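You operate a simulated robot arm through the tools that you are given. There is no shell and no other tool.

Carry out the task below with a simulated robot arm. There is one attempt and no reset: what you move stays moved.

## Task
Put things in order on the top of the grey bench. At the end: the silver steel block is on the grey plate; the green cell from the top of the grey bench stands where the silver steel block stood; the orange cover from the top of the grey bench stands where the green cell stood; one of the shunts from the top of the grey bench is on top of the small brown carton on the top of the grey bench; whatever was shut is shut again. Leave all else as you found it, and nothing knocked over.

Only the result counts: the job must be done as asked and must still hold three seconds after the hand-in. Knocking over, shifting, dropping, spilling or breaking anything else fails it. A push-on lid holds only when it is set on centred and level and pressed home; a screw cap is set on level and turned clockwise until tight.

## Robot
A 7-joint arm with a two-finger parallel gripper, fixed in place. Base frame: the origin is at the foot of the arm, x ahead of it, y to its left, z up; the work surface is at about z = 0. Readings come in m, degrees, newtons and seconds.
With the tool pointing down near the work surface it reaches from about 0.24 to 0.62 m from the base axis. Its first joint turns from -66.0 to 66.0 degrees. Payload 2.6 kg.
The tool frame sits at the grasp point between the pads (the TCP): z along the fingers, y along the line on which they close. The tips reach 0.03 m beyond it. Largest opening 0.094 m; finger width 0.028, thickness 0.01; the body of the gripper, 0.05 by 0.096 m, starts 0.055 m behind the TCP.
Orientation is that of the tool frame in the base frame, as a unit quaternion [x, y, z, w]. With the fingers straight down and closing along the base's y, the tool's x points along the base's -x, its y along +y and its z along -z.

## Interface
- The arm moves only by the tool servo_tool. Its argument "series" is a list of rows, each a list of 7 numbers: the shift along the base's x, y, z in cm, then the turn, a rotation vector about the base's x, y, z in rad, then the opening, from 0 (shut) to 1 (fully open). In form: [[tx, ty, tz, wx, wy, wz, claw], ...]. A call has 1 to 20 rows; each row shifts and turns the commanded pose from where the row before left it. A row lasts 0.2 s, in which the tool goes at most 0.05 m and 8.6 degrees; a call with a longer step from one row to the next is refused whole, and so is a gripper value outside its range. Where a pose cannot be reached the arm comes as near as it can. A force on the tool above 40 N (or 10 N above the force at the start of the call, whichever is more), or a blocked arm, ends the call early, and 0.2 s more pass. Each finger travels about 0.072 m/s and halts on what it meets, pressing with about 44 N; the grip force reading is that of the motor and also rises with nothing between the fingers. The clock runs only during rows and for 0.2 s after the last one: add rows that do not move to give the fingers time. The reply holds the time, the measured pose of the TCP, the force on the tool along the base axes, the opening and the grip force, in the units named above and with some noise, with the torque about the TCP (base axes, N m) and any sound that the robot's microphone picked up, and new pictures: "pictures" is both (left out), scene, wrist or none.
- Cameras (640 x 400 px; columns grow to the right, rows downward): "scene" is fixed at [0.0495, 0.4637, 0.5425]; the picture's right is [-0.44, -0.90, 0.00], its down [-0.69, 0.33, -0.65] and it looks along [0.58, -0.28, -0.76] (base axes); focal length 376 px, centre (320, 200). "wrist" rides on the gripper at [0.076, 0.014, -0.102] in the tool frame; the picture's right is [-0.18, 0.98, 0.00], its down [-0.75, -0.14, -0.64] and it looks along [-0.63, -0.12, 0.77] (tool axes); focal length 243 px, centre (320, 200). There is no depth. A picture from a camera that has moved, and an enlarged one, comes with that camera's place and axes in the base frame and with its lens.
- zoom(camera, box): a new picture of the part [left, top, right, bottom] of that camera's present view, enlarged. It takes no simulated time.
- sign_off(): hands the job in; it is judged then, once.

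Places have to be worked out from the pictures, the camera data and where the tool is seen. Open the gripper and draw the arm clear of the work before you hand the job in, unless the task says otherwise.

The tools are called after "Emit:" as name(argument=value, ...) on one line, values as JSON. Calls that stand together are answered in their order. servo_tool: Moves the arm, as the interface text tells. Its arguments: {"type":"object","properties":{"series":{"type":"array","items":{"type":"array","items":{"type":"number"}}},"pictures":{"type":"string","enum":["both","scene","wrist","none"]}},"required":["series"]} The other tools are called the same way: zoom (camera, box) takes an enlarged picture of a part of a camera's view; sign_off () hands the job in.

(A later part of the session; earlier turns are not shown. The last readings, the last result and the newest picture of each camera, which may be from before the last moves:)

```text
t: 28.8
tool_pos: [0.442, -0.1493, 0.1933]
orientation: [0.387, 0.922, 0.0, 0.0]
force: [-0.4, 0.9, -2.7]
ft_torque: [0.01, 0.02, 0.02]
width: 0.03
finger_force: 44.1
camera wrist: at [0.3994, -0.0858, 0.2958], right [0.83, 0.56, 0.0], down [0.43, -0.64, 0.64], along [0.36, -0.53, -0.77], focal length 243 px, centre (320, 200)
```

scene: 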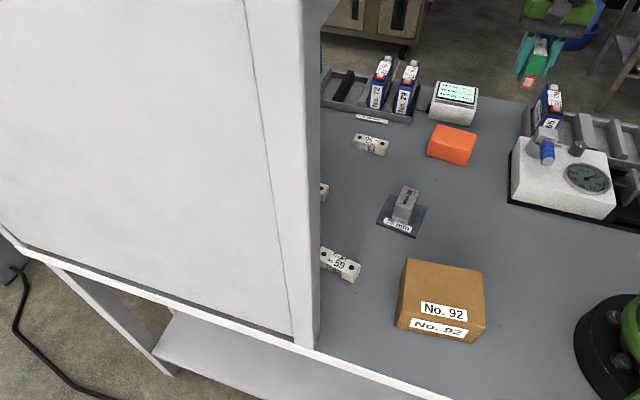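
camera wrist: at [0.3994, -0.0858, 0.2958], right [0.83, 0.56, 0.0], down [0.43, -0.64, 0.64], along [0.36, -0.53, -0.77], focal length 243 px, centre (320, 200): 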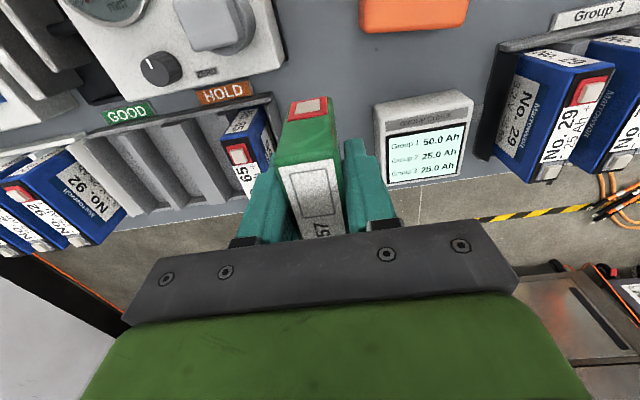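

The cell is above the spot where the block stood, at the same yaw. I lower it, slowing before contact.

Emit:
servo_tool(series=[[0, 0, -4, 0, 0, 0, 0.1], [0, 0, -4, 0, 0, 0, 0.1], [0, 0, -4, 0, 0, 0, 0.1], [0, 0, -2, 0, 0, 0, 0.1], [0, 0, -0.5, 0, 0, 0, 0.1], [0, 0, 0, 0, 0, 0, 0.1]])

```text
t: 30.2
tool_pos: [0.4432, -0.1491, 0.0476]
orientation: [0.386, 0.923, 0.001, 0.0]
force: [0.7, -0.3, -2.7]
ft_torque: [-0.01, 0.0, 0.03]
width: 0.0303
finger_force: 43.5
camera wrist: at [0.3993, -0.0855, 0.1505], right [0.83, 0.56, 0.0], down [0.43, -0.64, 0.64], along [0.36, -0.53, -0.77], focal length 243 px, centre (320, 200)
```

scene: 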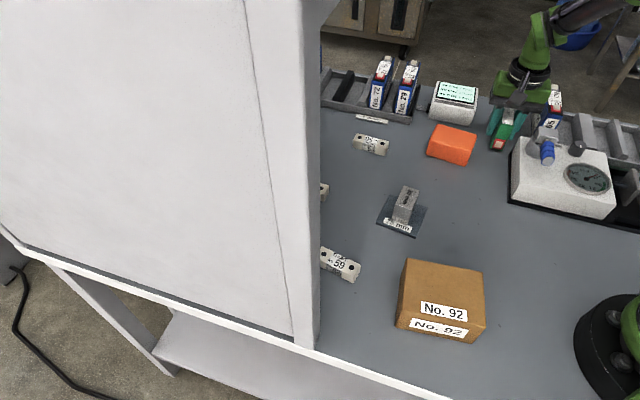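
wrist: 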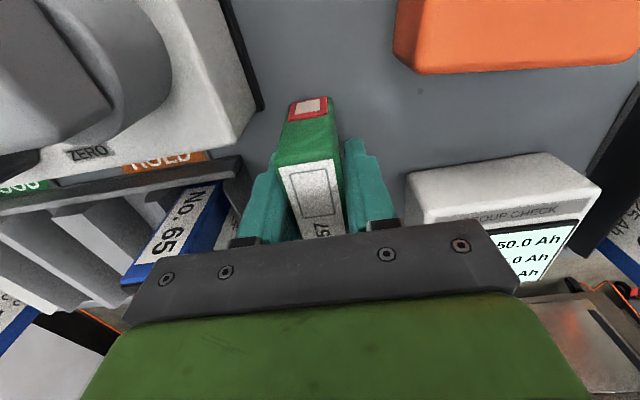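

Still free, with force equal to the cell's weight. I lower the last few millimetres in small steps.

Emit:
servo_tool(series=[[0, 0, -0.2, 0, 0, 0, 0.1], [0, 0, -0.1, 0, 0, 0, 0.1], [0, 0, -0.1, 0, 0, 0, 0.1], [0, 0, 0, 0, 0, 0, 0.1]], pictures="none")

```text
t: 31.2
tool_pos: [0.4424, -0.1509, 0.0428]
orientation: [0.386, 0.922, 0.001, 0.0]
force: [-0.2, 0.1, -2.0]
ft_torque: [-0.01, -0.01, 0.05]
width: 0.0302
finger_force: 44.2
```

Emit:
servo_tool(series=[[0, 0, -0.1, 0, 0, 0, 0.1], [0, 0, 0, 0, 0, 0, 0.1]], pictures="none")

```text
t: 31.8
tool_pos: [0.4418, -0.1506, 0.0438]
orientation: [0.386, 0.923, 0.0, 0.0]
force: [0.4, 0.7, -2.0]
ft_torque: [0.0, -0.03, 0.0]
width: 0.03
finger_force: 44.3
```

Emit:
servo_tool(series=[[0, 0, -0.1, 0, 0, 0, 0.1], [0, 0, 0, 0, 0, 0, 0.1]], pictures="none")

```text
t: 32.4
tool_pos: [0.4419, -0.1495, 0.0419]
orientation: [0.386, 0.923, 0.0, 0.0]
force: [-0.6, 1.3, 1.8]
ft_torque: [-0.01, 0.12, 0.01]
width: 0.03
finger_force: 44.1
```

Contact: the force changed from -2.0 to +1.8 N. I release the cell with a limited opening and rise straight up.

Emit:
servo_tool(series=[[0, 0, 0, 0, 0, 0, 0.4], [0, 0, 0, 0, 0, 0, 0.52], [0, 0, 0, 0, 0, 0, 0.52], [0, 0, 2, 0, 0, 0, 0.52], [0, 0, 4, 0, 0, 0, 0.52], [0, 0, 4, 0, 0, 0, 0.52], [0, 0, 4, 0, 0, 0, 0.52], [0, 0, 2, 0, 0, 0, 0.52]])

Emit:
zoom(camera="scene", box=[410, 70, 570, 170])

Emit:
zoom(camera="wrist", box=[200, 20, 440, 170])

```text
t: 34.2
tool_pos: [0.4401, -0.1485, 0.2024]
orientation: [0.386, 0.923, 0.0, 0.0]
force: [0.3, -0.1, 0.9]
ft_torque: [0.01, 0.01, -0.01]
width: 0.0488
finger_force: 0.1
camera wrist: at [0.3976, -0.0853, 0.3045], right [0.83, 0.56, 0.0], down [0.43, -0.64, 0.64], along [0.36, -0.53, -0.77], focal length 243 px, centre (320, 200)
```

scene: 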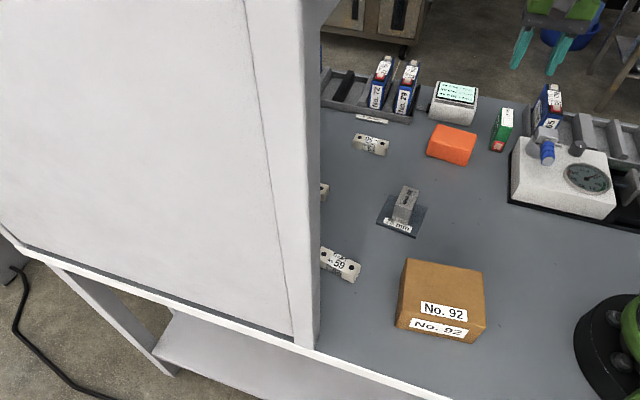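
wrist: 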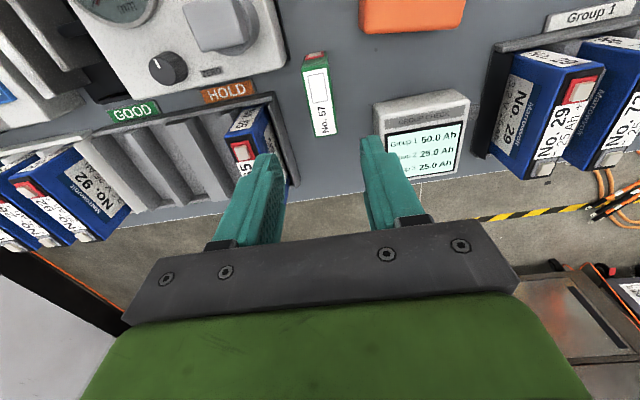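

```text
4.00 times, centred on (490, 120) of scene
camera zoom: at [0.0495, 0.4637, 0.5425], right [-0.44, -0.9, 0.0], down [-0.69, 0.33, -0.65], along [0.58, -0.28, -0.76], focal length 1502 px, centre (-360, 520)
```

zoom: 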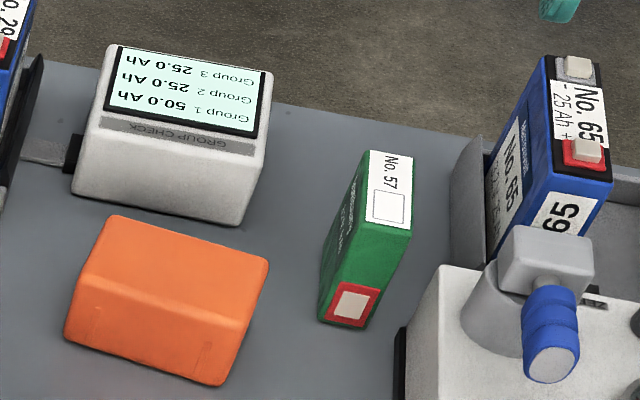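

```text
2.67 times, centred on (320, 95) of wrist
camera zoom: at [0.3976, -0.0853, 0.3045], right [0.83, 0.56, 0.0], down [0.43, -0.64, 0.64], along [0.36, -0.53, -0.77], focal length 647 px, centre (320, 480)
```

zoom: 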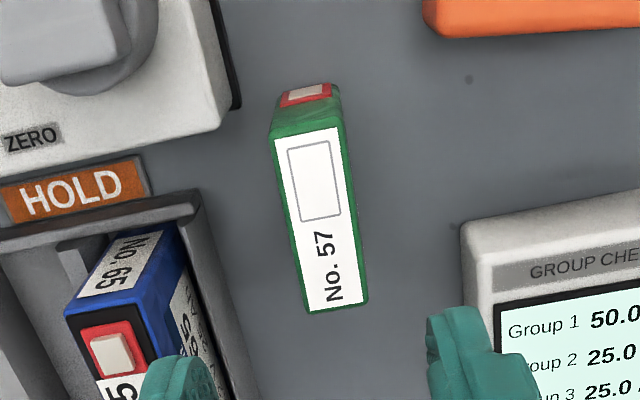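

The green cell stands where the block was. Next, the orange cover: its long side runs at roughly 36°, so I turn the wrist to +36° and hover near it for a close look.

Emit:
servo_tool(series=[[-0.2, 1, 0.2, 0, 0, 0.13, 0.7], [-0.2, 1, 0.2, 0, 0, 0.13, 0.9], [-0.2, 1, 0.2, 0, 0, 0.13, 1], [-0.2, 1, 0.2, 0, 0, 0.13, 1], [-0.2, 1, 0.2, 0, 0, 0.13, 1], [-0.2, 1, 0, 0, 0, 0.13, 1], [-0.2, 1, 0, 0, 0, 0.13, 1], [-0.2, 1, 0, 0, 0, 0.13, 1], [-0.2, 1, 0, 0, 0, 0.13, 1], [-0.2, 1, 0, 0, 0, 0.13, 1], [-0.2, 1, 0, 0, 0, 0.124, 1], [0, 0, 0, 0, 0, 0, 1]])

Emit:
zoom(camera="wrist", box=[200, 20, 440, 170])

```text
t: 36.8
tool_pos: [0.4191, -0.0398, 0.2129]
orientation: [-0.311, 0.95, 0.001, 0.001]
force: [0.1, -0.2, -0.8]
ft_torque: [0.02, 0.01, -0.02]
width: 0.0941
finger_force: 0.1
camera wrist: at [0.3498, -0.0742, 0.3151], right [-0.43, 0.9, 0.0], down [0.69, 0.33, 0.64], along [0.58, 0.28, -0.77], focal length 243 px, centre (320, 200)
```

scene: 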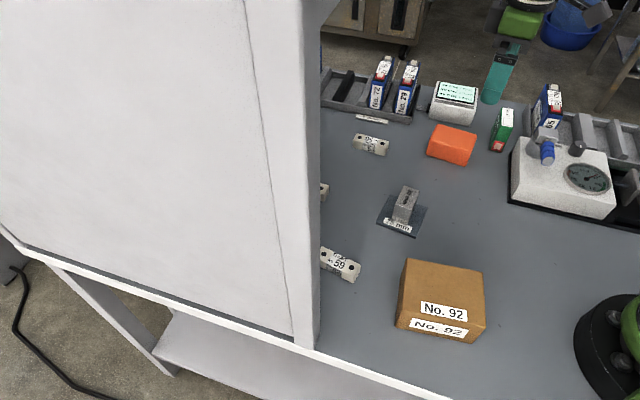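
wrist: 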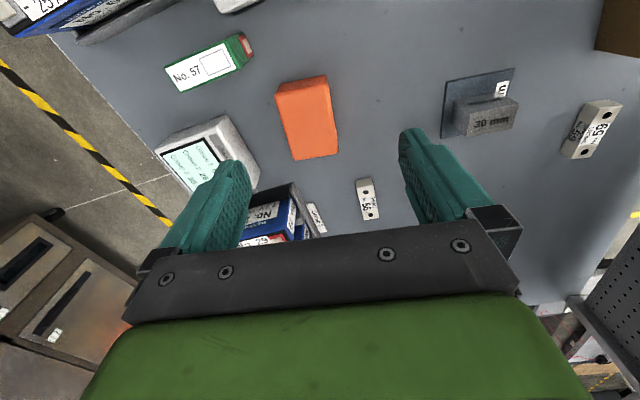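

```text
2.67 times, centred on (320, 95) of wrist
camera zoom: at [0.3498, -0.0742, 0.3151], right [-0.43, 0.9, 0.0], down [0.69, 0.33, 0.64], along [0.58, 0.28, -0.77], focal length 647 px, centre (320, 480)
```

zoom: 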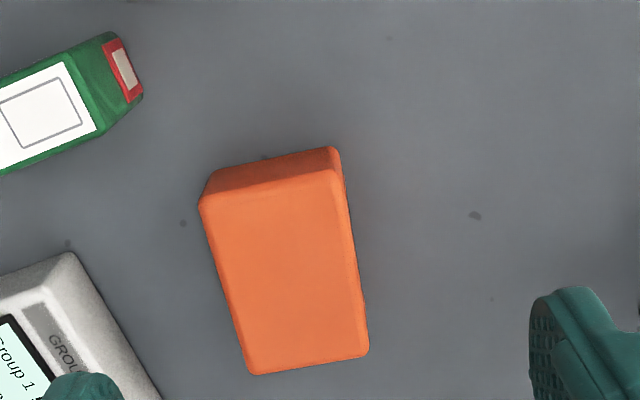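

The cover is about 80 × 60 × 46 mm, centred near (0.459, -0.035), with its long axis at 37°. I move over it fully open, go partway down and check.

Emit:
servo_tool(series=[[2, 0.25, 0, 0, 0, 0.016, 1], [1.94, 0.25, 0, 0, 0, 0, 1], [0, 0, -4, 0, 0, 0, 1], [0, 0, -4, 0, 0, 0, 1], [0, 0, -1, 0, 0, 0, 1], [0, 0, 0, 0, 0, 0, 1]])

Emit:
zoom(camera="wrist", box=[160, 60, 480, 260])

```text
t: 38.2
tool_pos: [0.4597, -0.0342, 0.1217]
orientation: [-0.318, 0.948, 0.001, -0.001]
force: [0.4, 0.1, -0.3]
ft_torque: [-0.02, -0.03, -0.01]
width: 0.0941
finger_force: 0.1
camera wrist: at [0.3906, -0.07, 0.2248], right [-0.45, 0.9, 0.0], down [0.69, 0.34, 0.64], along [0.57, 0.29, -0.77], focal length 243 px, centre (320, 200)
```

scene: 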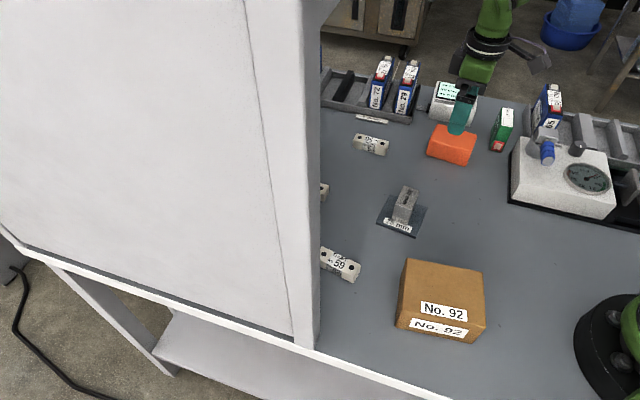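
wrist: 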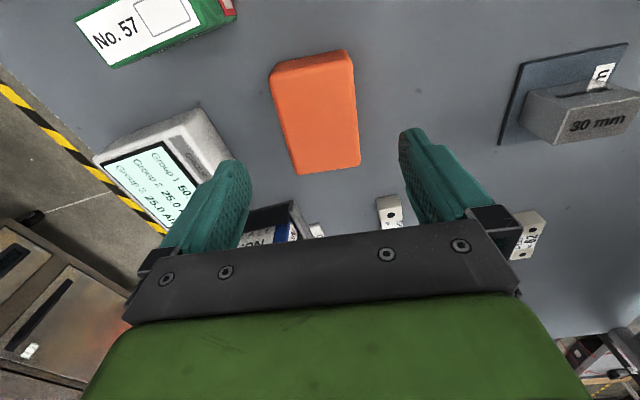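

```text
2.00 times, centred on (320, 160) of wrist
camera zoom: at [0.3906, -0.07, 0.2248], right [-0.45, 0.9, 0.0], down [0.69, 0.34, 0.64], along [0.57, 0.29, -0.77], focal length 485 px, centre (320, 280)
```

zoom: 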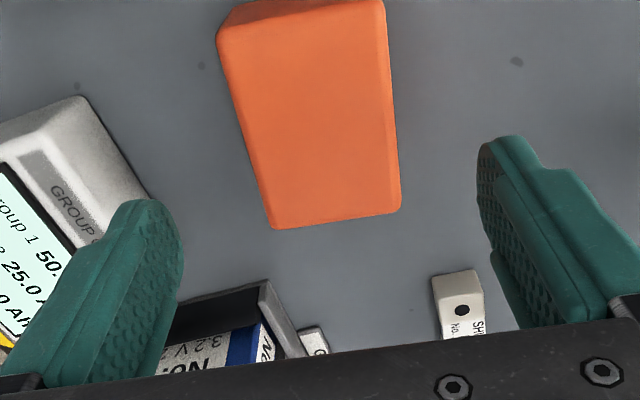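

The cover is centred within 1 mm between the fingers and the display is clear. I descend and grip.

Emit:
servo_tool(series=[[0, 0, -4, 0, 0, 0, 1], [0, 0, -3, 0, 0, 0, 1], [0, 0, -1.5, 0, 0, 0, 1], [0, 0, 0, 0, 0, 0, 0.8], [0, 0, 0, 0, 0, 0, 0.6], [0, 0, 0, 0, 0, 0, 0.5], [0, 0, 0, 0, 0, 0, 0.5]])

```text
t: 39.8
tool_pos: [0.4586, -0.0358, 0.0365]
orientation: [-0.318, 0.948, 0.001, 0.001]
force: [0.2, 0.5, 0.6]
ft_torque: [0.04, 0.01, -0.01]
width: 0.0635
finger_force: 44.0
camera wrist: at [0.3904, -0.0713, 0.1381], right [-0.45, 0.9, 0.0], down [0.69, 0.34, 0.64], along [0.57, 0.29, -0.77], focal length 243 px, centre (320, 200)
```

scene: 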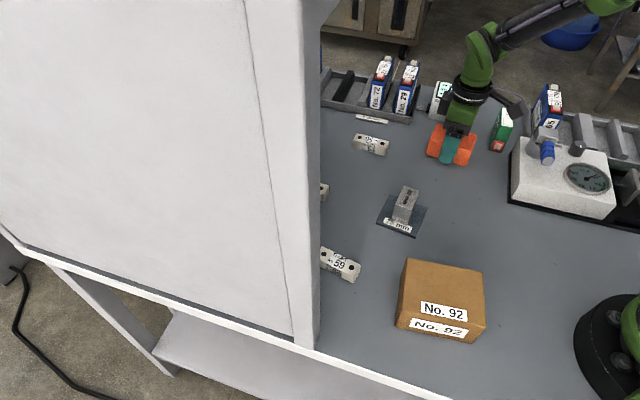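
wrist: 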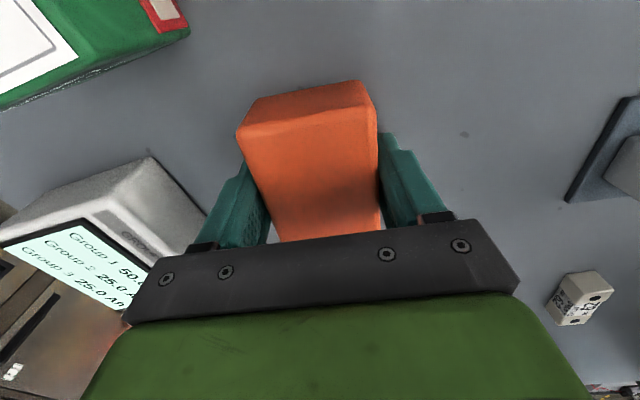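

The cover is gripped at 63 mm. I lift it a few centimetres and look in case something is under it.

Emit:
servo_tool(series=[[0, 0, 1, 0, 0, 0, 0.5], [0, 0, 2, 0, 0, 0, 0.5], [0, 0, 3, 0, 0, 0, 0.5], [0, 0, 4, 0, 0, 0, 0.5], [0, 0, 0, 0, 0, 0, 0.5]])

Emit:
zoom(camera="scene", box=[390, 60, 570, 180])

```text
t: 41.0
tool_pos: [0.4586, -0.0352, 0.1373]
orientation: [-0.319, 0.948, -0.001, 0.001]
force: [-0.2, 0.2, 0.3]
ft_torque: [0.04, -0.02, 0.04]
width: 0.0636
finger_force: 44.0
camera wrist: at [0.39, -0.0703, 0.2394], right [-0.45, 0.89, 0.0], down [0.69, 0.34, 0.64], along [0.57, 0.29, -0.77], focal length 243 px, centre (320, 200)
```

scene: 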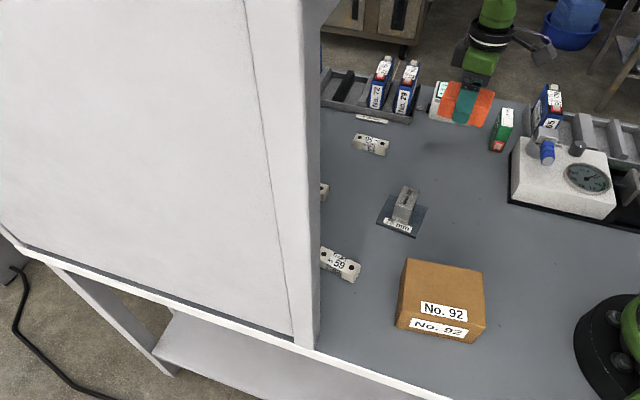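
wrist: 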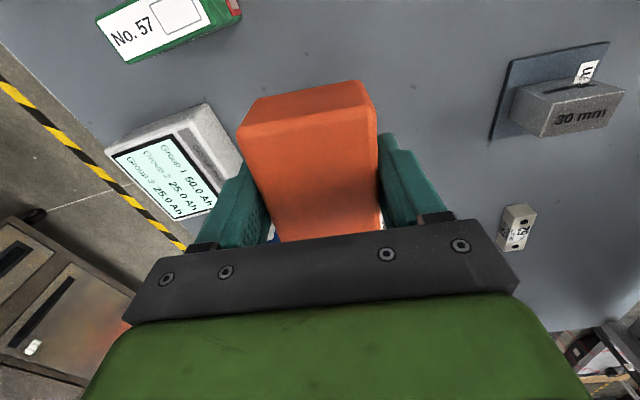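

```text
3.33 times, centred on (480, 120) of scene
camera zoom: at [0.0495, 0.4637, 0.5425], right [-0.44, -0.9, 0.0], down [-0.69, 0.33, -0.65], along [0.58, -0.28, -0.76], focal length 1252 px, centre (-213, 467)
```

zoom: 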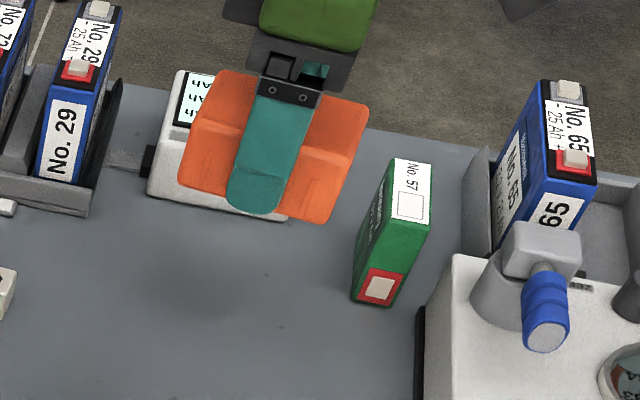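

Nothing was under the cover. I raise it further and carry it to the green cell's old place at (0.417, 0.403).

Emit:
servo_tool(series=[[0, 0, 3.5, 0, 0, 0, 0.5], [0, 0, 3, 0, 0, 0, 0.5], [-0.35, 3.65, 0, 0, 0, -0.017, 0.5], [-0.35, 3.65, 0, 0, 0, -0.017, 0.5], [-0.35, 3.65, 0, 0, 0, -0.017, 0.5], [-0.35, 3.65, 0, 0, 0, -0.017, 0.5], [-0.35, 3.65, 0, 0, 0, -0.017, 0.5], [-0.35, 3.65, 0, 0, 0, 0, 0.5], [-0.35, 3.65, 0, 0, 0, 0, 0.5], [-0.35, 3.65, 0, 0, 0, 0, 0.5], [-0.35, 3.65, 0, 0, 0, 0, 0.5], [-0.35, 3.65, 0, 0, 0, 0, 0.5], [-0.35, 3.65, 0, 0, 0, 0, 0.5], [-0.4, 3.64, 0, 0, 0, 0, 0.5], [0, 0, 0, 0, 0, 0, 0.5]])

```text
t: 44.2
tool_pos: [0.4156, 0.4024, 0.2021]
orientation: [-0.277, 0.961, 0.0, 0.0]
force: [0.5, -0.3, -0.9]
ft_torque: [0.03, -0.02, 0.02]
width: 0.0632
finger_force: 44.4
camera wrist: at [0.3442, 0.3743, 0.3056], right [-0.37, 0.93, 0.0], down [0.71, 0.28, 0.64], along [0.6, 0.24, -0.77], focal length 243 px, centre (320, 200)
```

scene: 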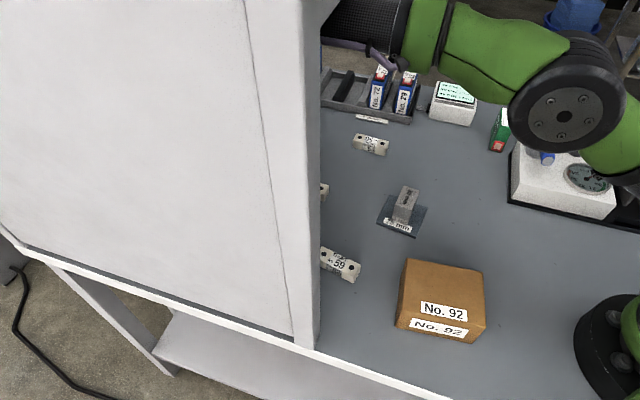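
wrist: 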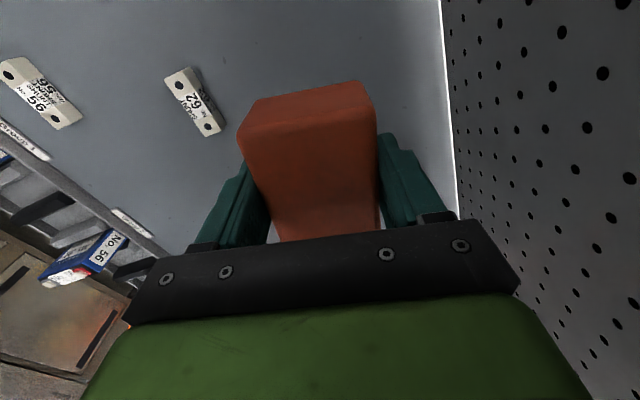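

The cover is above the cell's old place with clear bench below. I lower it.

Emit:
servo_tool(series=[[0, 0, -4, 0, 0, 0, 0.5], [0, 0, -4, 0, 0, 0, 0.5], [0, 0, -4, 0, 0, 0, 0.5], [0, 0, -3, 0, 0, 0, 0.5], [0, 0, -1, 0, 0, 0, 0.5], [0, 0, 0, 0, 0, 0, 0.5]])

```text
t: 45.6
tool_pos: [0.4155, 0.4035, 0.041]
orientation: [-0.277, 0.961, 0.0, 0.0]
force: [-0.1, 0.2, -0.7]
ft_torque: [0.0, 0.03, 0.02]
width: 0.0635
finger_force: 44.1
camera wrist: at [0.344, 0.374, 0.1441], right [-0.37, 0.93, 0.0], down [0.71, 0.28, 0.64], along [0.6, 0.24, -0.77], focal length 243 px, centre (320, 200)
```

scene: 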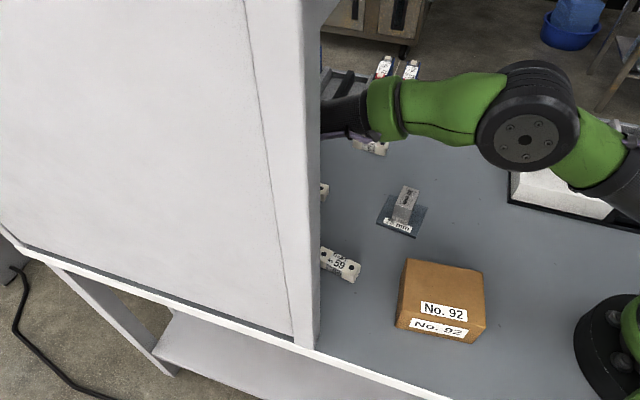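
wrist: 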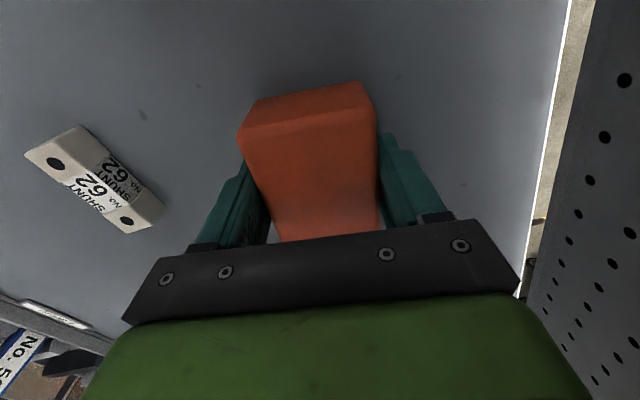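

A few millimetres remain, so I step down gently.

Emit:
servo_tool(series=[[0, 0, -0.2, 0, 0, 0, 0.5], [0, 0, -0.1, 0, 0, 0, 0.5], [0, 0, -0.1, 0, 0, 0, 0.5], [0, 0, -0.1, 0, 0, 0, 0.5], [0, 0, 0, 0, 0, 0, 0.5]], pictures="none")

```text
t: 46.8
tool_pos: [0.4157, 0.4027, 0.0364]
orientation: [-0.278, 0.96, -0.001, 0.0]
force: [0.1, -0.4, -0.9]
ft_torque: [0.0, 0.02, -0.01]
width: 0.0635
finger_force: 43.6
```

Emit:
servo_tool(series=[[0, 0, -0.1, 0, 0, 0, 0.5], [0, 0, 0, 0, 0, 0, 0.5]], pictures="none")

```text
t: 47.4
tool_pos: [0.4157, 0.4029, 0.0353]
orientation: [-0.278, 0.96, 0.0, 0.001]
force: [0.0, -0.4, -0.8]
ft_torque: [0.03, -0.01, 0.02]
width: 0.0637
finger_force: 44.1
```

Emit:
servo_tool(series=[[0, 0, -0.1, 0, 0, 0, 0.5], [0, 0, 0, 0, 0, 0, 0.5]], pictures="none")

```text
t: 48.0
tool_pos: [0.4154, 0.4028, 0.0364]
orientation: [-0.277, 0.961, 0.0, 0.001]
force: [-1.4, -0.7, 2.5]
ft_torque: [0.03, -0.03, -0.02]
width: 0.0635
finger_force: 44.1
```

Contact at +2.5 N. I open and rise straight up.

Emit:
servo_tool(series=[[0, 0, 0, 0, 0, 0, 0.75], [0, 0, 0, 0, 0, 0, 0.9], [0, 0, 0, 0, 0, 0, 0.9], [0, 0, 2, 0, 0, 0, 0.9], [0, 0, 4, 0, 0, 0, 0.9], [0, 0, 4, 0, 0, 0, 0.9], [0, 0, 4, 0, 0, 0, 0.9], [0, 0, 3, 0, 0, 0, 0.9]], pictures="wrist")

Emit:
zoom(camera="wrist", box=[200, 20, 440, 170])

```text
t: 49.8
tool_pos: [0.4157, 0.4009, 0.2067]
orientation: [-0.278, 0.961, -0.001, -0.001]
force: [0.1, -0.1, 0.5]
ft_torque: [0.01, -0.01, -0.01]
width: 0.0846
finger_force: 0.0
camera wrist: at [0.3443, 0.3715, 0.3084], right [-0.37, 0.93, 0.0], down [0.71, 0.28, 0.64], along [0.6, 0.24, -0.77], focal length 243 px, centre (320, 200)
```

wrist: 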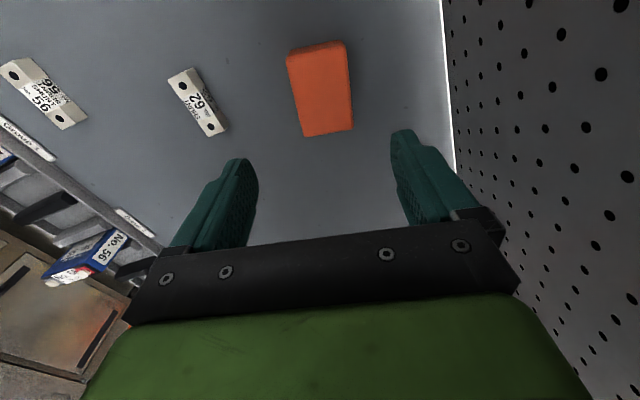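

```text
2.67 times, centred on (320, 95) of wrist
camera zoom: at [0.3443, 0.3715, 0.3084], right [-0.37, 0.93, 0.0], down [0.71, 0.28, 0.64], along [0.6, 0.24, -0.77], focal length 647 px, centre (320, 480)
```

zoom: 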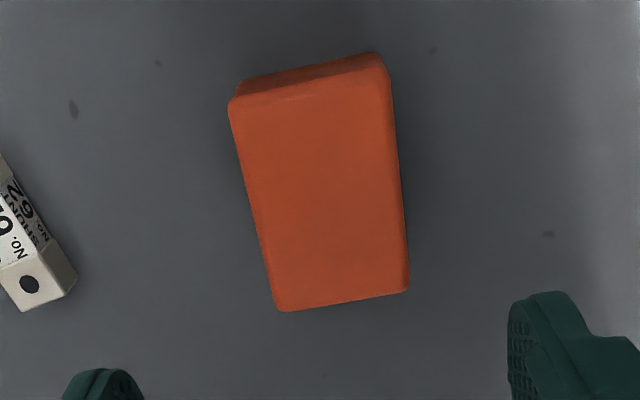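

The cover stands at (0.417, 0.403) as wanted. For the carton I pick shunt No. 62, which stands in the open near (0.483, 0.275) with its long axis at about 45°, and move above it.

Emit:
servo_tool(series=[[1.65, -3.2, 0, 0, 0, 0.11, 0.7], [1.65, -3.2, 0, 0, 0, 0.106, 0.6], [1.65, -3.2, -1, 0, 0, 0, 0.6], [1.65, -3.2, -2, 0, 0, 0, 0.6], [0, 0, 0, 0, 0, 0, 0.6]])

Emit:
zoom(camera="wrist", box=[200, 20, 440, 170])

```text
t: 51.0
tool_pos: [0.4808, 0.2742, 0.1756]
orientation: [-0.379, 0.925, 0.0, 0.0]
force: [0.6, 0.3, 0.4]
ft_torque: [0.01, -0.03, -0.01]
width: 0.0563
finger_force: 0.0
camera wrist: at [0.4178, 0.2299, 0.2787], right [-0.56, 0.83, 0.0], down [0.64, 0.43, 0.64], along [0.53, 0.36, -0.77], focal length 243 px, centre (320, 200)
```

scene: 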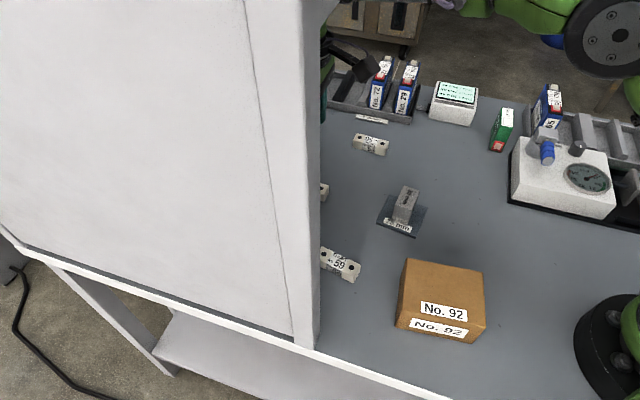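
wrist: 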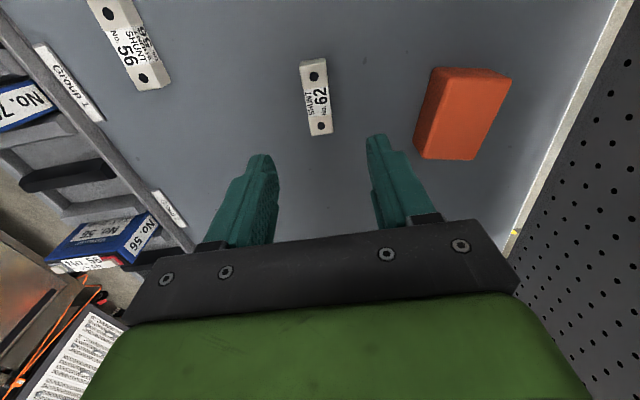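

```text
2.67 times, centred on (320, 95) of wrist
camera zoom: at [0.4178, 0.2299, 0.2787], right [-0.56, 0.83, 0.0], down [0.64, 0.43, 0.64], along [0.53, 0.36, -0.77], focal length 647 px, centre (320, 480)
```

zoom: 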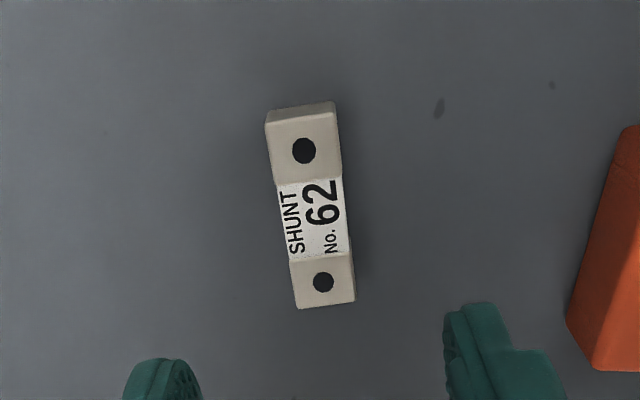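

The shunt is about 72 × 25 mm at 42°, centred 6 mm ahead of the tool. I correct for that and go down to a check height.

Emit:
servo_tool(series=[[0.62, 0.18, 0, 0, 0, -0.042, 0.55], [0, 0, -4, 0, 0, 0, 0.55], [0, 0, -4, 0, 0, 0, 0.55], [0, 0, -1.5, 0, 0, 0, 0.55], [0, 0, 0, 0, 0, 0, 0.55]])

Emit:
zoom(camera="wrist", box=[200, 60, 440, 210])

```text
t: 52.2
tool_pos: [0.4888, 0.275, 0.0822]
orientation: [-0.361, 0.933, 0.0, -0.001]
force: [0.7, 0.3, 0.5]
ft_torque: [0.03, 0.03, -0.01]
width: 0.0518
finger_force: 0.1
camera wrist: at [0.4223, 0.2344, 0.184], right [-0.52, 0.85, 0.0], down [0.65, 0.4, 0.64], along [0.55, 0.34, -0.77], focal length 243 px, centre (320, 200)
```

scene: 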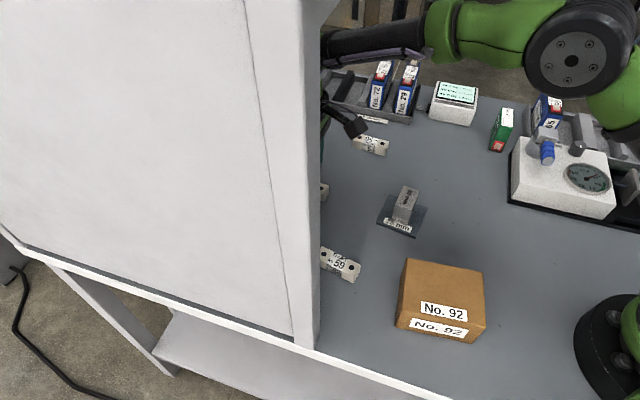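
wrist: 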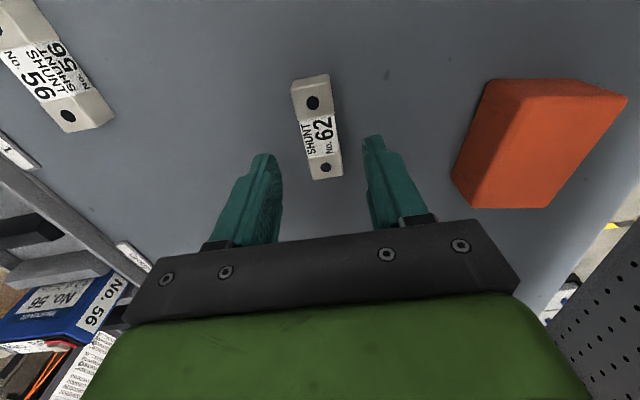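

```text
2.67 times, centred on (320, 135) of wrist
camera zoom: at [0.4223, 0.2344, 0.184], right [-0.52, 0.85, 0.0], down [0.65, 0.4, 0.64], along [0.55, 0.34, -0.77], focal length 647 px, centre (320, 373)
```

zoom: 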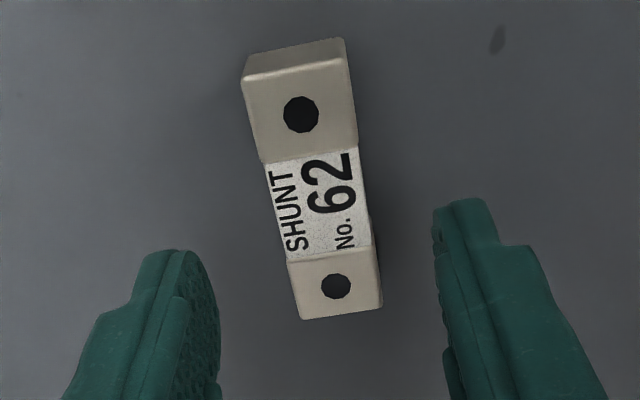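

The shunt is centred and aligned, about 23 mm high. I descend to just above the bench and close.

Emit:
servo_tool(series=[[0, 0, -3, 0, 0, 0, 0.55], [0, 0, -1.2, 0, 0, 0, 0.55], [0, 0, -0.4, 0, 0, 0, 0.55], [0, 0, 0, 0, 0, 0, 0.4], [0, 0, 0, 0, 0, 0, 0.2], [0, 0, 0, 0, 0, 0, 0.1], [0, 0, 0, 0, 0, 0, 0.1]])

```text
t: 53.8
tool_pos: [0.4871, 0.2766, 0.0325]
orientation: [-0.36, 0.933, -0.001, 0.0]
force: [-0.5, 0.1, 1.0]
ft_torque: [0.02, -0.01, 0.01]
width: 0.0253
finger_force: 44.4
camera wrist: at [0.4225, 0.2343, 0.1364], right [-0.52, 0.85, 0.0], down [0.65, 0.4, 0.64], along [0.55, 0.34, -0.77], focal length 243 px, centre (320, 200)
```

scene: 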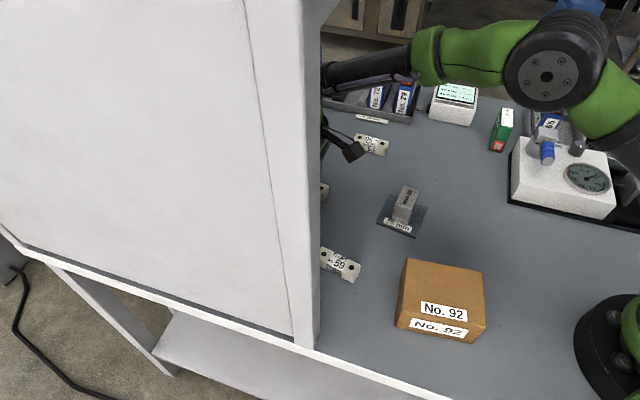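
wrist: 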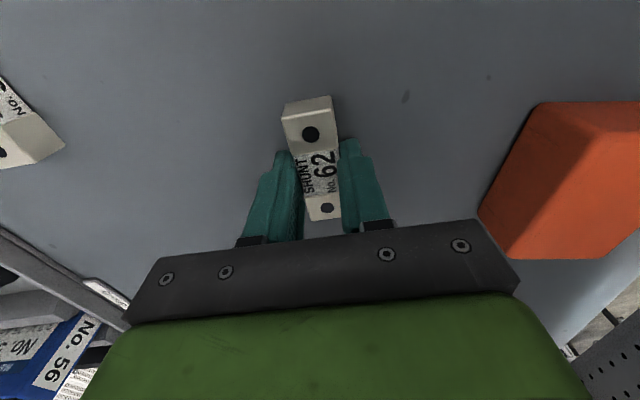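

The shunt is gripped. I lift it and carry it high towards the carton, stopping just short to see the carton from the wrist camera.

Emit:
servo_tool(series=[[0, 0, 1.5, 0, 0, 0, 0.1], [0, 0, 4, 0, 0, 0, 0.1], [0, 0, 4.5, 0, 0, 0, 0.1], [0, 0, 4.5, 0, 0, 0, 0.1], [-3.6, -0.9, 1.5, 0, 0, 0, 0.1], [-3.7, -0.9, 0.5, 0, 0, 0, 0.1], [-3.7, -0.9, 0, 0, 0, 0, 0.1], [-3.7, -0.9, 0, 0, 0, 0, 0.1], [-3.7, -0.9, 0, 0, 0, 0, 0.1], [-3.7, -0.9, 0, 0, 0, 0, 0.1], [-3.7, -0.9, 0, 0, 0, 0, 0.1], [0, 0, 0, 0, 0, 0, 0.1]])

```text
t: 56.4
tool_pos: [0.2312, 0.2114, 0.1982]
orientation: [-0.36, 0.933, 0.0, -0.001]
force: [1.7, -0.1, -2.4]
ft_torque: [-0.02, -0.02, -0.02]
width: 0.0253
finger_force: 44.3
camera wrist: at [0.1665, 0.1699, 0.3018], right [-0.52, 0.85, 0.0], down [0.65, 0.4, 0.64], along [0.55, 0.34, -0.77], focal length 243 px, centre (320, 200)
```

scene: 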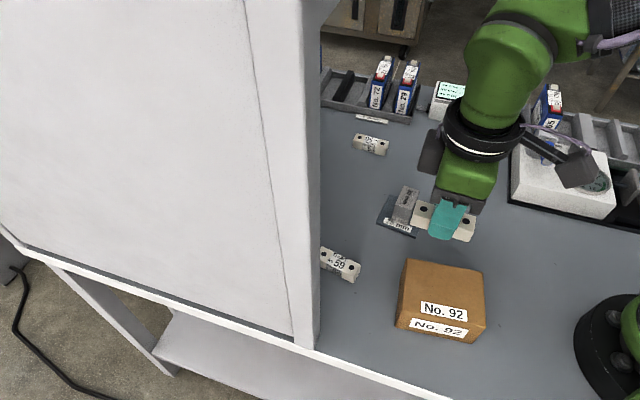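
wrist: 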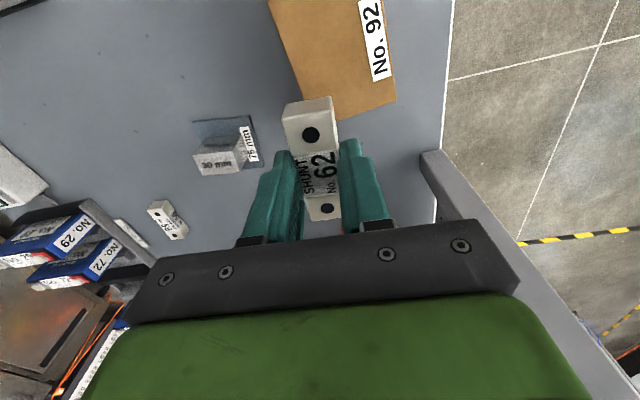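

Emit:
zoom(camera="wrist", box=[230, 0, 430, 125])

Emit:
zoom(camera="scene", box=[380, 170, 540, 350])

```text
3.20 times, centred on (330, 62) of wrist
camera zoom: at [0.1665, 0.1699, 0.3018], right [-0.52, 0.85, 0.0], down [0.65, 0.4, 0.64], along [0.55, 0.34, -0.77], focal length 776 px, centre (288, 640)
```

zoom: 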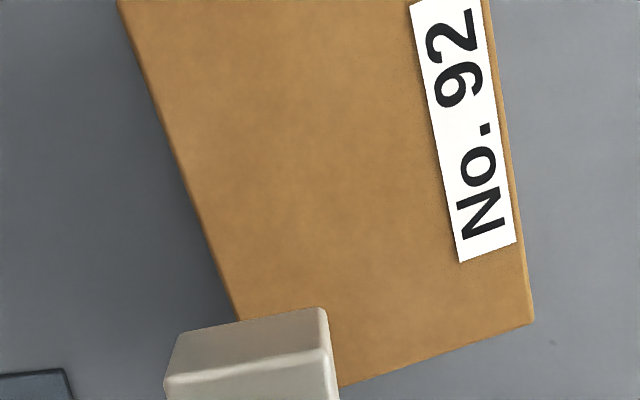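

```text
2.22 times, centred on (460, 260) of scene
camera zoom: at [0.0495, 0.4637, 0.5425], right [-0.44, -0.9, 0.0], down [-0.69, 0.33, -0.65], along [0.58, -0.28, -0.76], focal length 834 px, centre (9, 67)
```

zoom: 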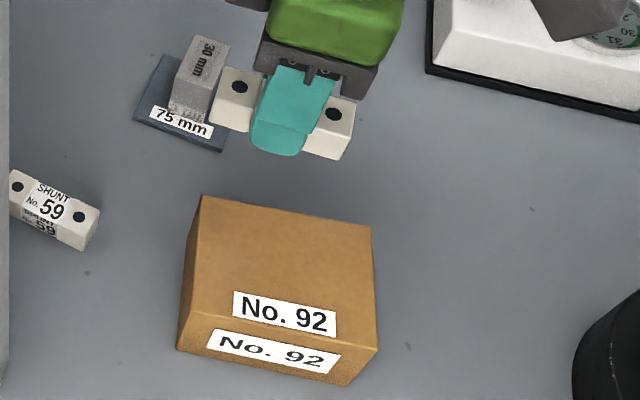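

The carton's top measures about 108 × 83 mm, centred near (0.190, 0.206), with its long side at 51°. I move over its centre and align the shunt with it.

Emit:
servo_tool(series=[[-2.1, -0.32, 0, 0, 0, 0.076, 0.1], [-2.08, -0.32, 0, 0, 0, 0.076, 0.1], [0, 0, 0, 0, 0, 0, 0.1]])

Emit:
zoom(camera="scene", box=[380, 200, 540, 350])

Emit:
zoom(camera="wrist", box=[200, 0, 440, 150])

```text
t: 57.2
tool_pos: [0.1882, 0.2078, 0.1995]
orientation: [-0.43, 0.903, 0.0, 0.0]
force: [0.0, -0.2, -2.4]
ft_torque: [0.03, 0.0, 0.05]
width: 0.0253
finger_force: 44.3
camera wrist: at [0.1302, 0.1556, 0.3011], right [-0.65, 0.76, 0.0], down [0.58, 0.5, 0.64], along [0.49, 0.42, -0.77], focal length 243 px, centre (320, 200)
```

scene: 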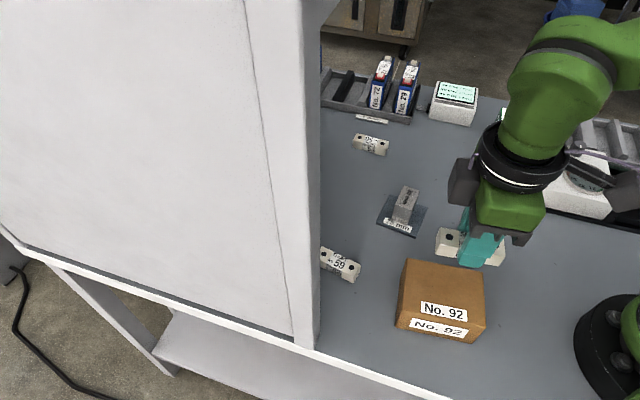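
wrist: 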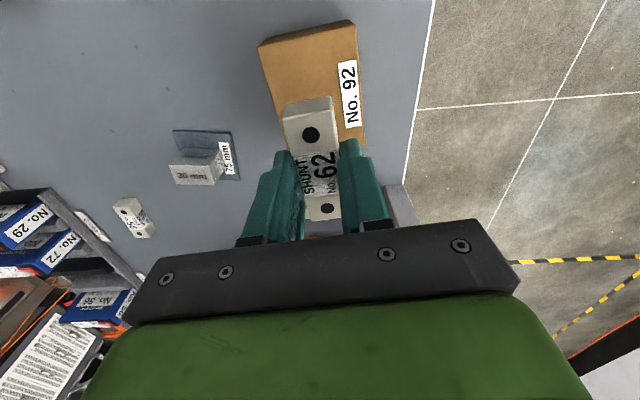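

```text
2.67 times, centred on (460, 275) of scene
camera zoom: at [0.0495, 0.4637, 0.5425], right [-0.44, -0.9, 0.0], down [-0.69, 0.33, -0.65], along [0.58, -0.28, -0.76], focal length 1001 px, centre (-53, 0)
```

zoom: 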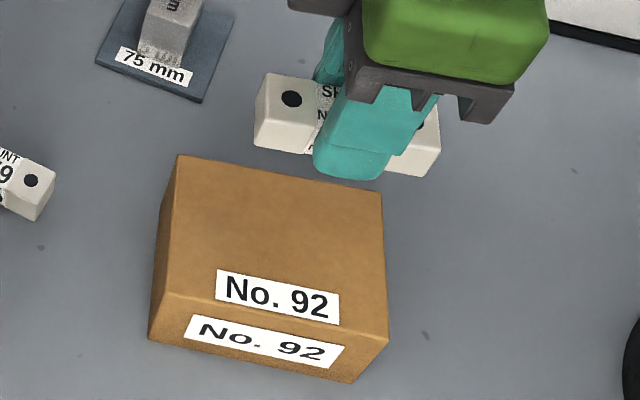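

```text
2.67 times, centred on (320, 75) of wrist
camera zoom: at [0.1302, 0.1556, 0.3011], right [-0.65, 0.76, 0.0], down [0.58, 0.5, 0.64], along [0.49, 0.42, -0.77], focal length 647 px, centre (320, 533)
```

zoom: 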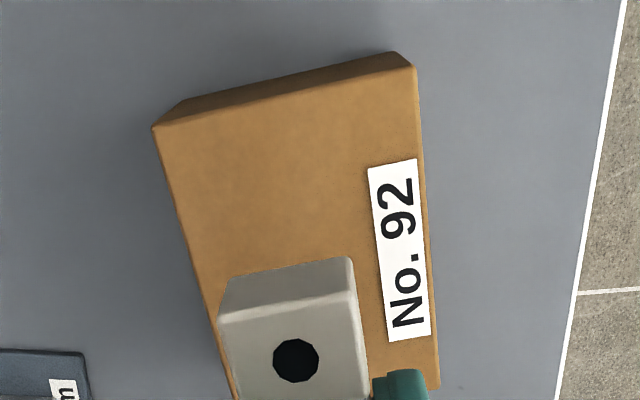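

The carton's centre is within 2 mm of the tool and the shunt is aligned. I lower towards the carton top, expecting contact near a TCP height of 0.096.

Emit:
servo_tool(series=[[0.13, -0.15, -3, 0, 0, 0, 0.1], [0, 0, -3, 0, 0, 0, 0.1], [0, 0, -2, 0, 0, 0, 0.1], [0, 0, -0.8, 0, 0, 0, 0.1], [0, 0, 0, 0, 0, 0, 0.1]])

Emit:
zoom(camera="scene", box=[380, 200, 540, 350])

```text
t: 58.4
tool_pos: [0.1903, 0.2063, 0.1117]
orientation: [-0.43, 0.903, -0.001, 0.0]
force: [-0.4, 0.0, -2.7]
ft_torque: [-0.03, 0.01, 0.02]
width: 0.0254
finger_force: 44.4
camera wrist: at [0.1313, 0.1556, 0.214], right [-0.65, 0.76, 0.0], down [0.58, 0.5, 0.64], along [0.49, 0.42, -0.77], focal length 243 px, centre (320, 200)
```

scene: 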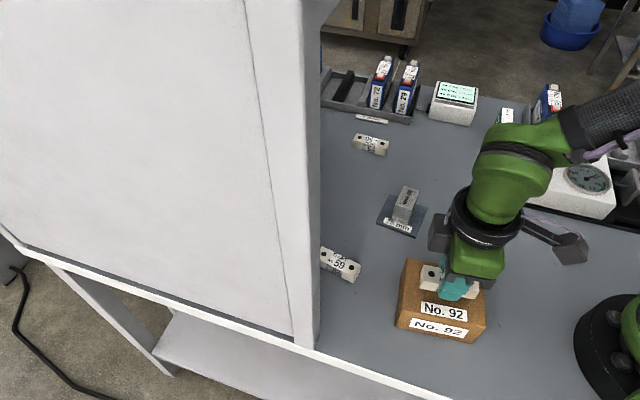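
wrist: 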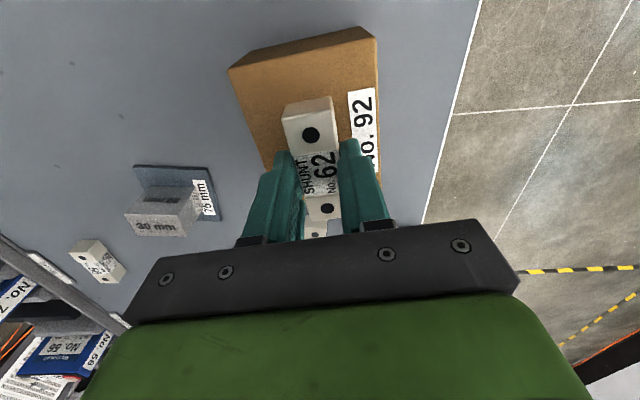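

```text
2.67 times, centred on (460, 275) of scene
camera zoom: at [0.0495, 0.4637, 0.5425], right [-0.44, -0.9, 0.0], down [-0.69, 0.33, -0.65], along [0.58, -0.28, -0.76], focal length 1001 px, centre (-53, 0)
```

zoom: 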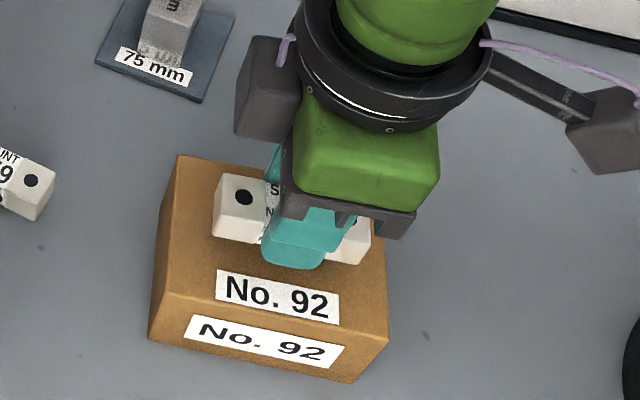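

The shunt is over the middle of the carton about 1.5 cm up. I lower in small steps, watching the force.

Emit:
servo_tool(series=[[0, 0, -0.5, 0, 0, 0, 0.1], [0, 0, -0.3, 0, 0, 0, 0.1], [0, 0, -0.2, 0, 0, 0, 0.1], [0, 0, 0, 0, 0, 0, 0.1]], pictures="none")

```text
t: 59.4
tool_pos: [0.1894, 0.2067, 0.1014]
orientation: [-0.43, 0.903, 0.001, 0.0]
force: [0.2, -0.4, -1.4]
ft_torque: [-0.03, 0.01, -0.01]
width: 0.0252
finger_force: 44.1
```

Emit:
servo_tool(series=[[0, 0, -0.1, 0, 0, 0, 0.1], [0, 0, -0.1, 0, 0, 0, 0.1], [0, 0, 0, 0, 0, 0, 0.1]], pictures="none")

```text
t: 60.2
tool_pos: [0.1891, 0.2046, 0.0986]
orientation: [-0.43, 0.903, 0.0, 0.0]
force: [0.7, 0.6, -2.3]
ft_torque: [-0.01, -0.04, 0.02]
width: 0.0252
finger_force: 44.2
```

Emit:
servo_tool(series=[[0, 0, -0.1, 0, 0, 0, 0.1], [0, 0, 0, 0, 0, 0, 0.1]], pictures="none")

```text
t: 60.8
tool_pos: [0.19, 0.2057, 0.0987]
orientation: [-0.429, 0.903, 0.0, 0.0]
force: [-0.1, -0.8, -2.3]
ft_torque: [-0.01, 0.01, -0.01]
width: 0.0252
finger_force: 43.5
```

Emit:
servo_tool(series=[[0, 0, -0.1, 0, 0, 0, 0.1], [0, 0, 0, 0, 0, 0, 0.1]], pictures="none")

```text
t: 61.4
tool_pos: [0.1911, 0.2066, 0.0977]
orientation: [-0.429, 0.903, 0.0, 0.0]
force: [-0.6, 0.2, -1.9]
ft_torque: [-0.04, -0.02, -0.02]
width: 0.025
finger_force: 43.8
```

Emit:
servo_tool(series=[[0, 0, -0.1, 0, 0, 0, 0.1], [0, 0, 0, 0, 0, 0, 0.1]], pictures="none")

```text
t: 62.0
tool_pos: [0.1898, 0.2057, 0.0958]
orientation: [-0.429, 0.903, 0.0, 0.001]
force: [0.9, -0.1, -2.3]
ft_torque: [0.01, -0.03, -0.01]
width: 0.0252
finger_force: 44.1
```

Emit:
servo_tool(series=[[0, 0, -0.1, 0, 0, 0, 0.1], [0, 0, 0, 0, 0, 0, 0.1]], pictures="none")

```text
t: 62.6
tool_pos: [0.1903, 0.2058, 0.0951]
orientation: [-0.43, 0.903, 0.001, 0.001]
force: [-4.8, -5.2, 22.1]
ft_torque: [-0.33, 0.28, 0.02]
width: 0.0251
finger_force: 44.2
```

Contact at about 22 N. I back off half a millimetre to relieve the pressure, open and rise straight up.

Emit:
servo_tool(series=[[0, 0, 0.05, 0, 0, 0, 0.1], [0, 0, 0, 0, 0, 0, 0.3], [0, 0, 0, 0, 0, 0, 0.5], [0, 0, 0, 0, 0, 0, 0.5], [0, 0, 1, 0, 0, 0, 0.5], [0, 0, 3, 0, 0, 0, 0.5], [0, 0, 4, 0, 0, 0, 0.5], [0, 0, 3, 0, 0, 0, 0.5]])

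Emit:
zoom(camera="scene", box=[380, 200, 540, 350])

Emit:
zoom(camera="wrist", box=[200, 0, 440, 150])

```text
t: 64.4
tool_pos: [0.1901, 0.2062, 0.2052]
orientation: [-0.43, 0.903, -0.001, 0.0]
force: [-1.1, 0.0, -0.7]
ft_torque: [0.02, -0.04, 0.0]
width: 0.0471
finger_force: 0.0
camera wrist: at [0.1315, 0.1551, 0.3081], right [-0.65, 0.76, 0.0], down [0.59, 0.5, 0.64], along [0.49, 0.41, -0.77], focal length 243 px, centre (320, 200)
```

scene: 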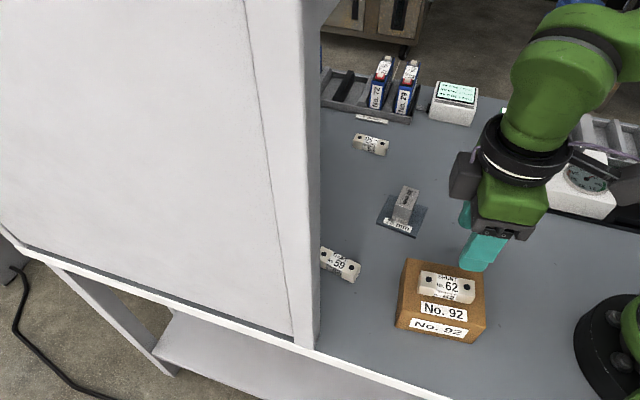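
wrist: 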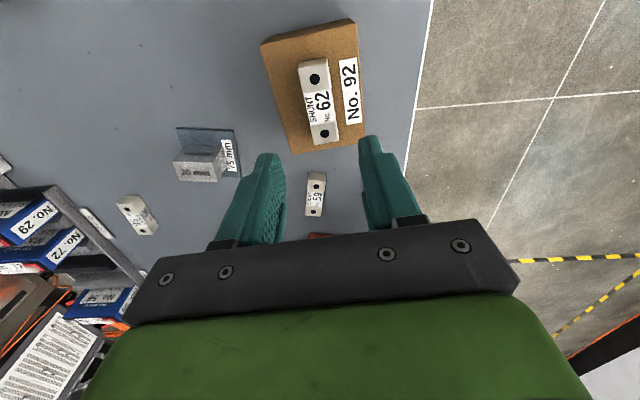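

```text
2.67 times, centred on (460, 275) of scene
camera zoom: at [0.0495, 0.4637, 0.5425], right [-0.44, -0.9, 0.0], down [-0.69, 0.33, -0.65], along [0.58, -0.28, -0.76], focal length 1001 px, centre (-53, 0)
```

zoom: 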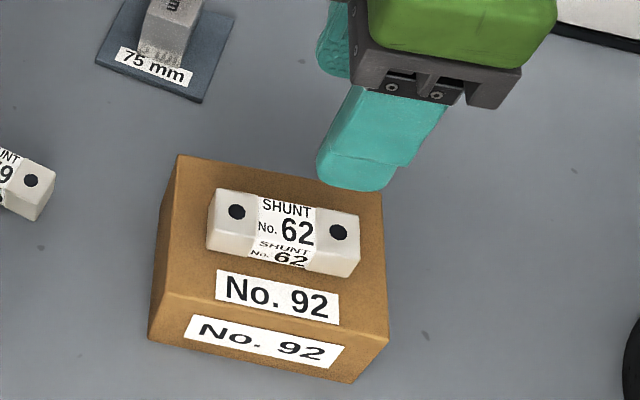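

```text
2.67 times, centred on (320, 75) of wrist
camera zoom: at [0.1315, 0.1551, 0.3081], right [-0.65, 0.76, 0.0], down [0.59, 0.5, 0.64], along [0.49, 0.41, -0.77], focal length 647 px, centre (320, 533)
```

zoom: 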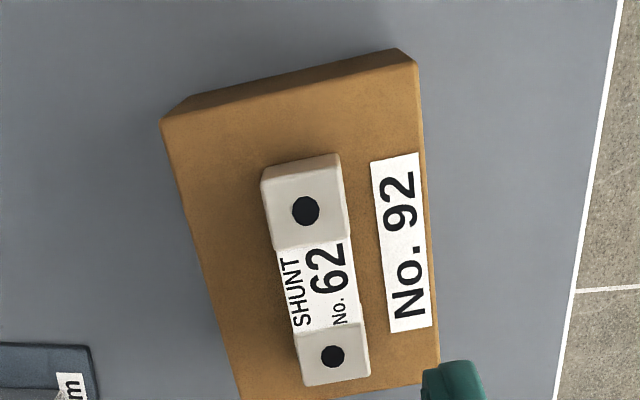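

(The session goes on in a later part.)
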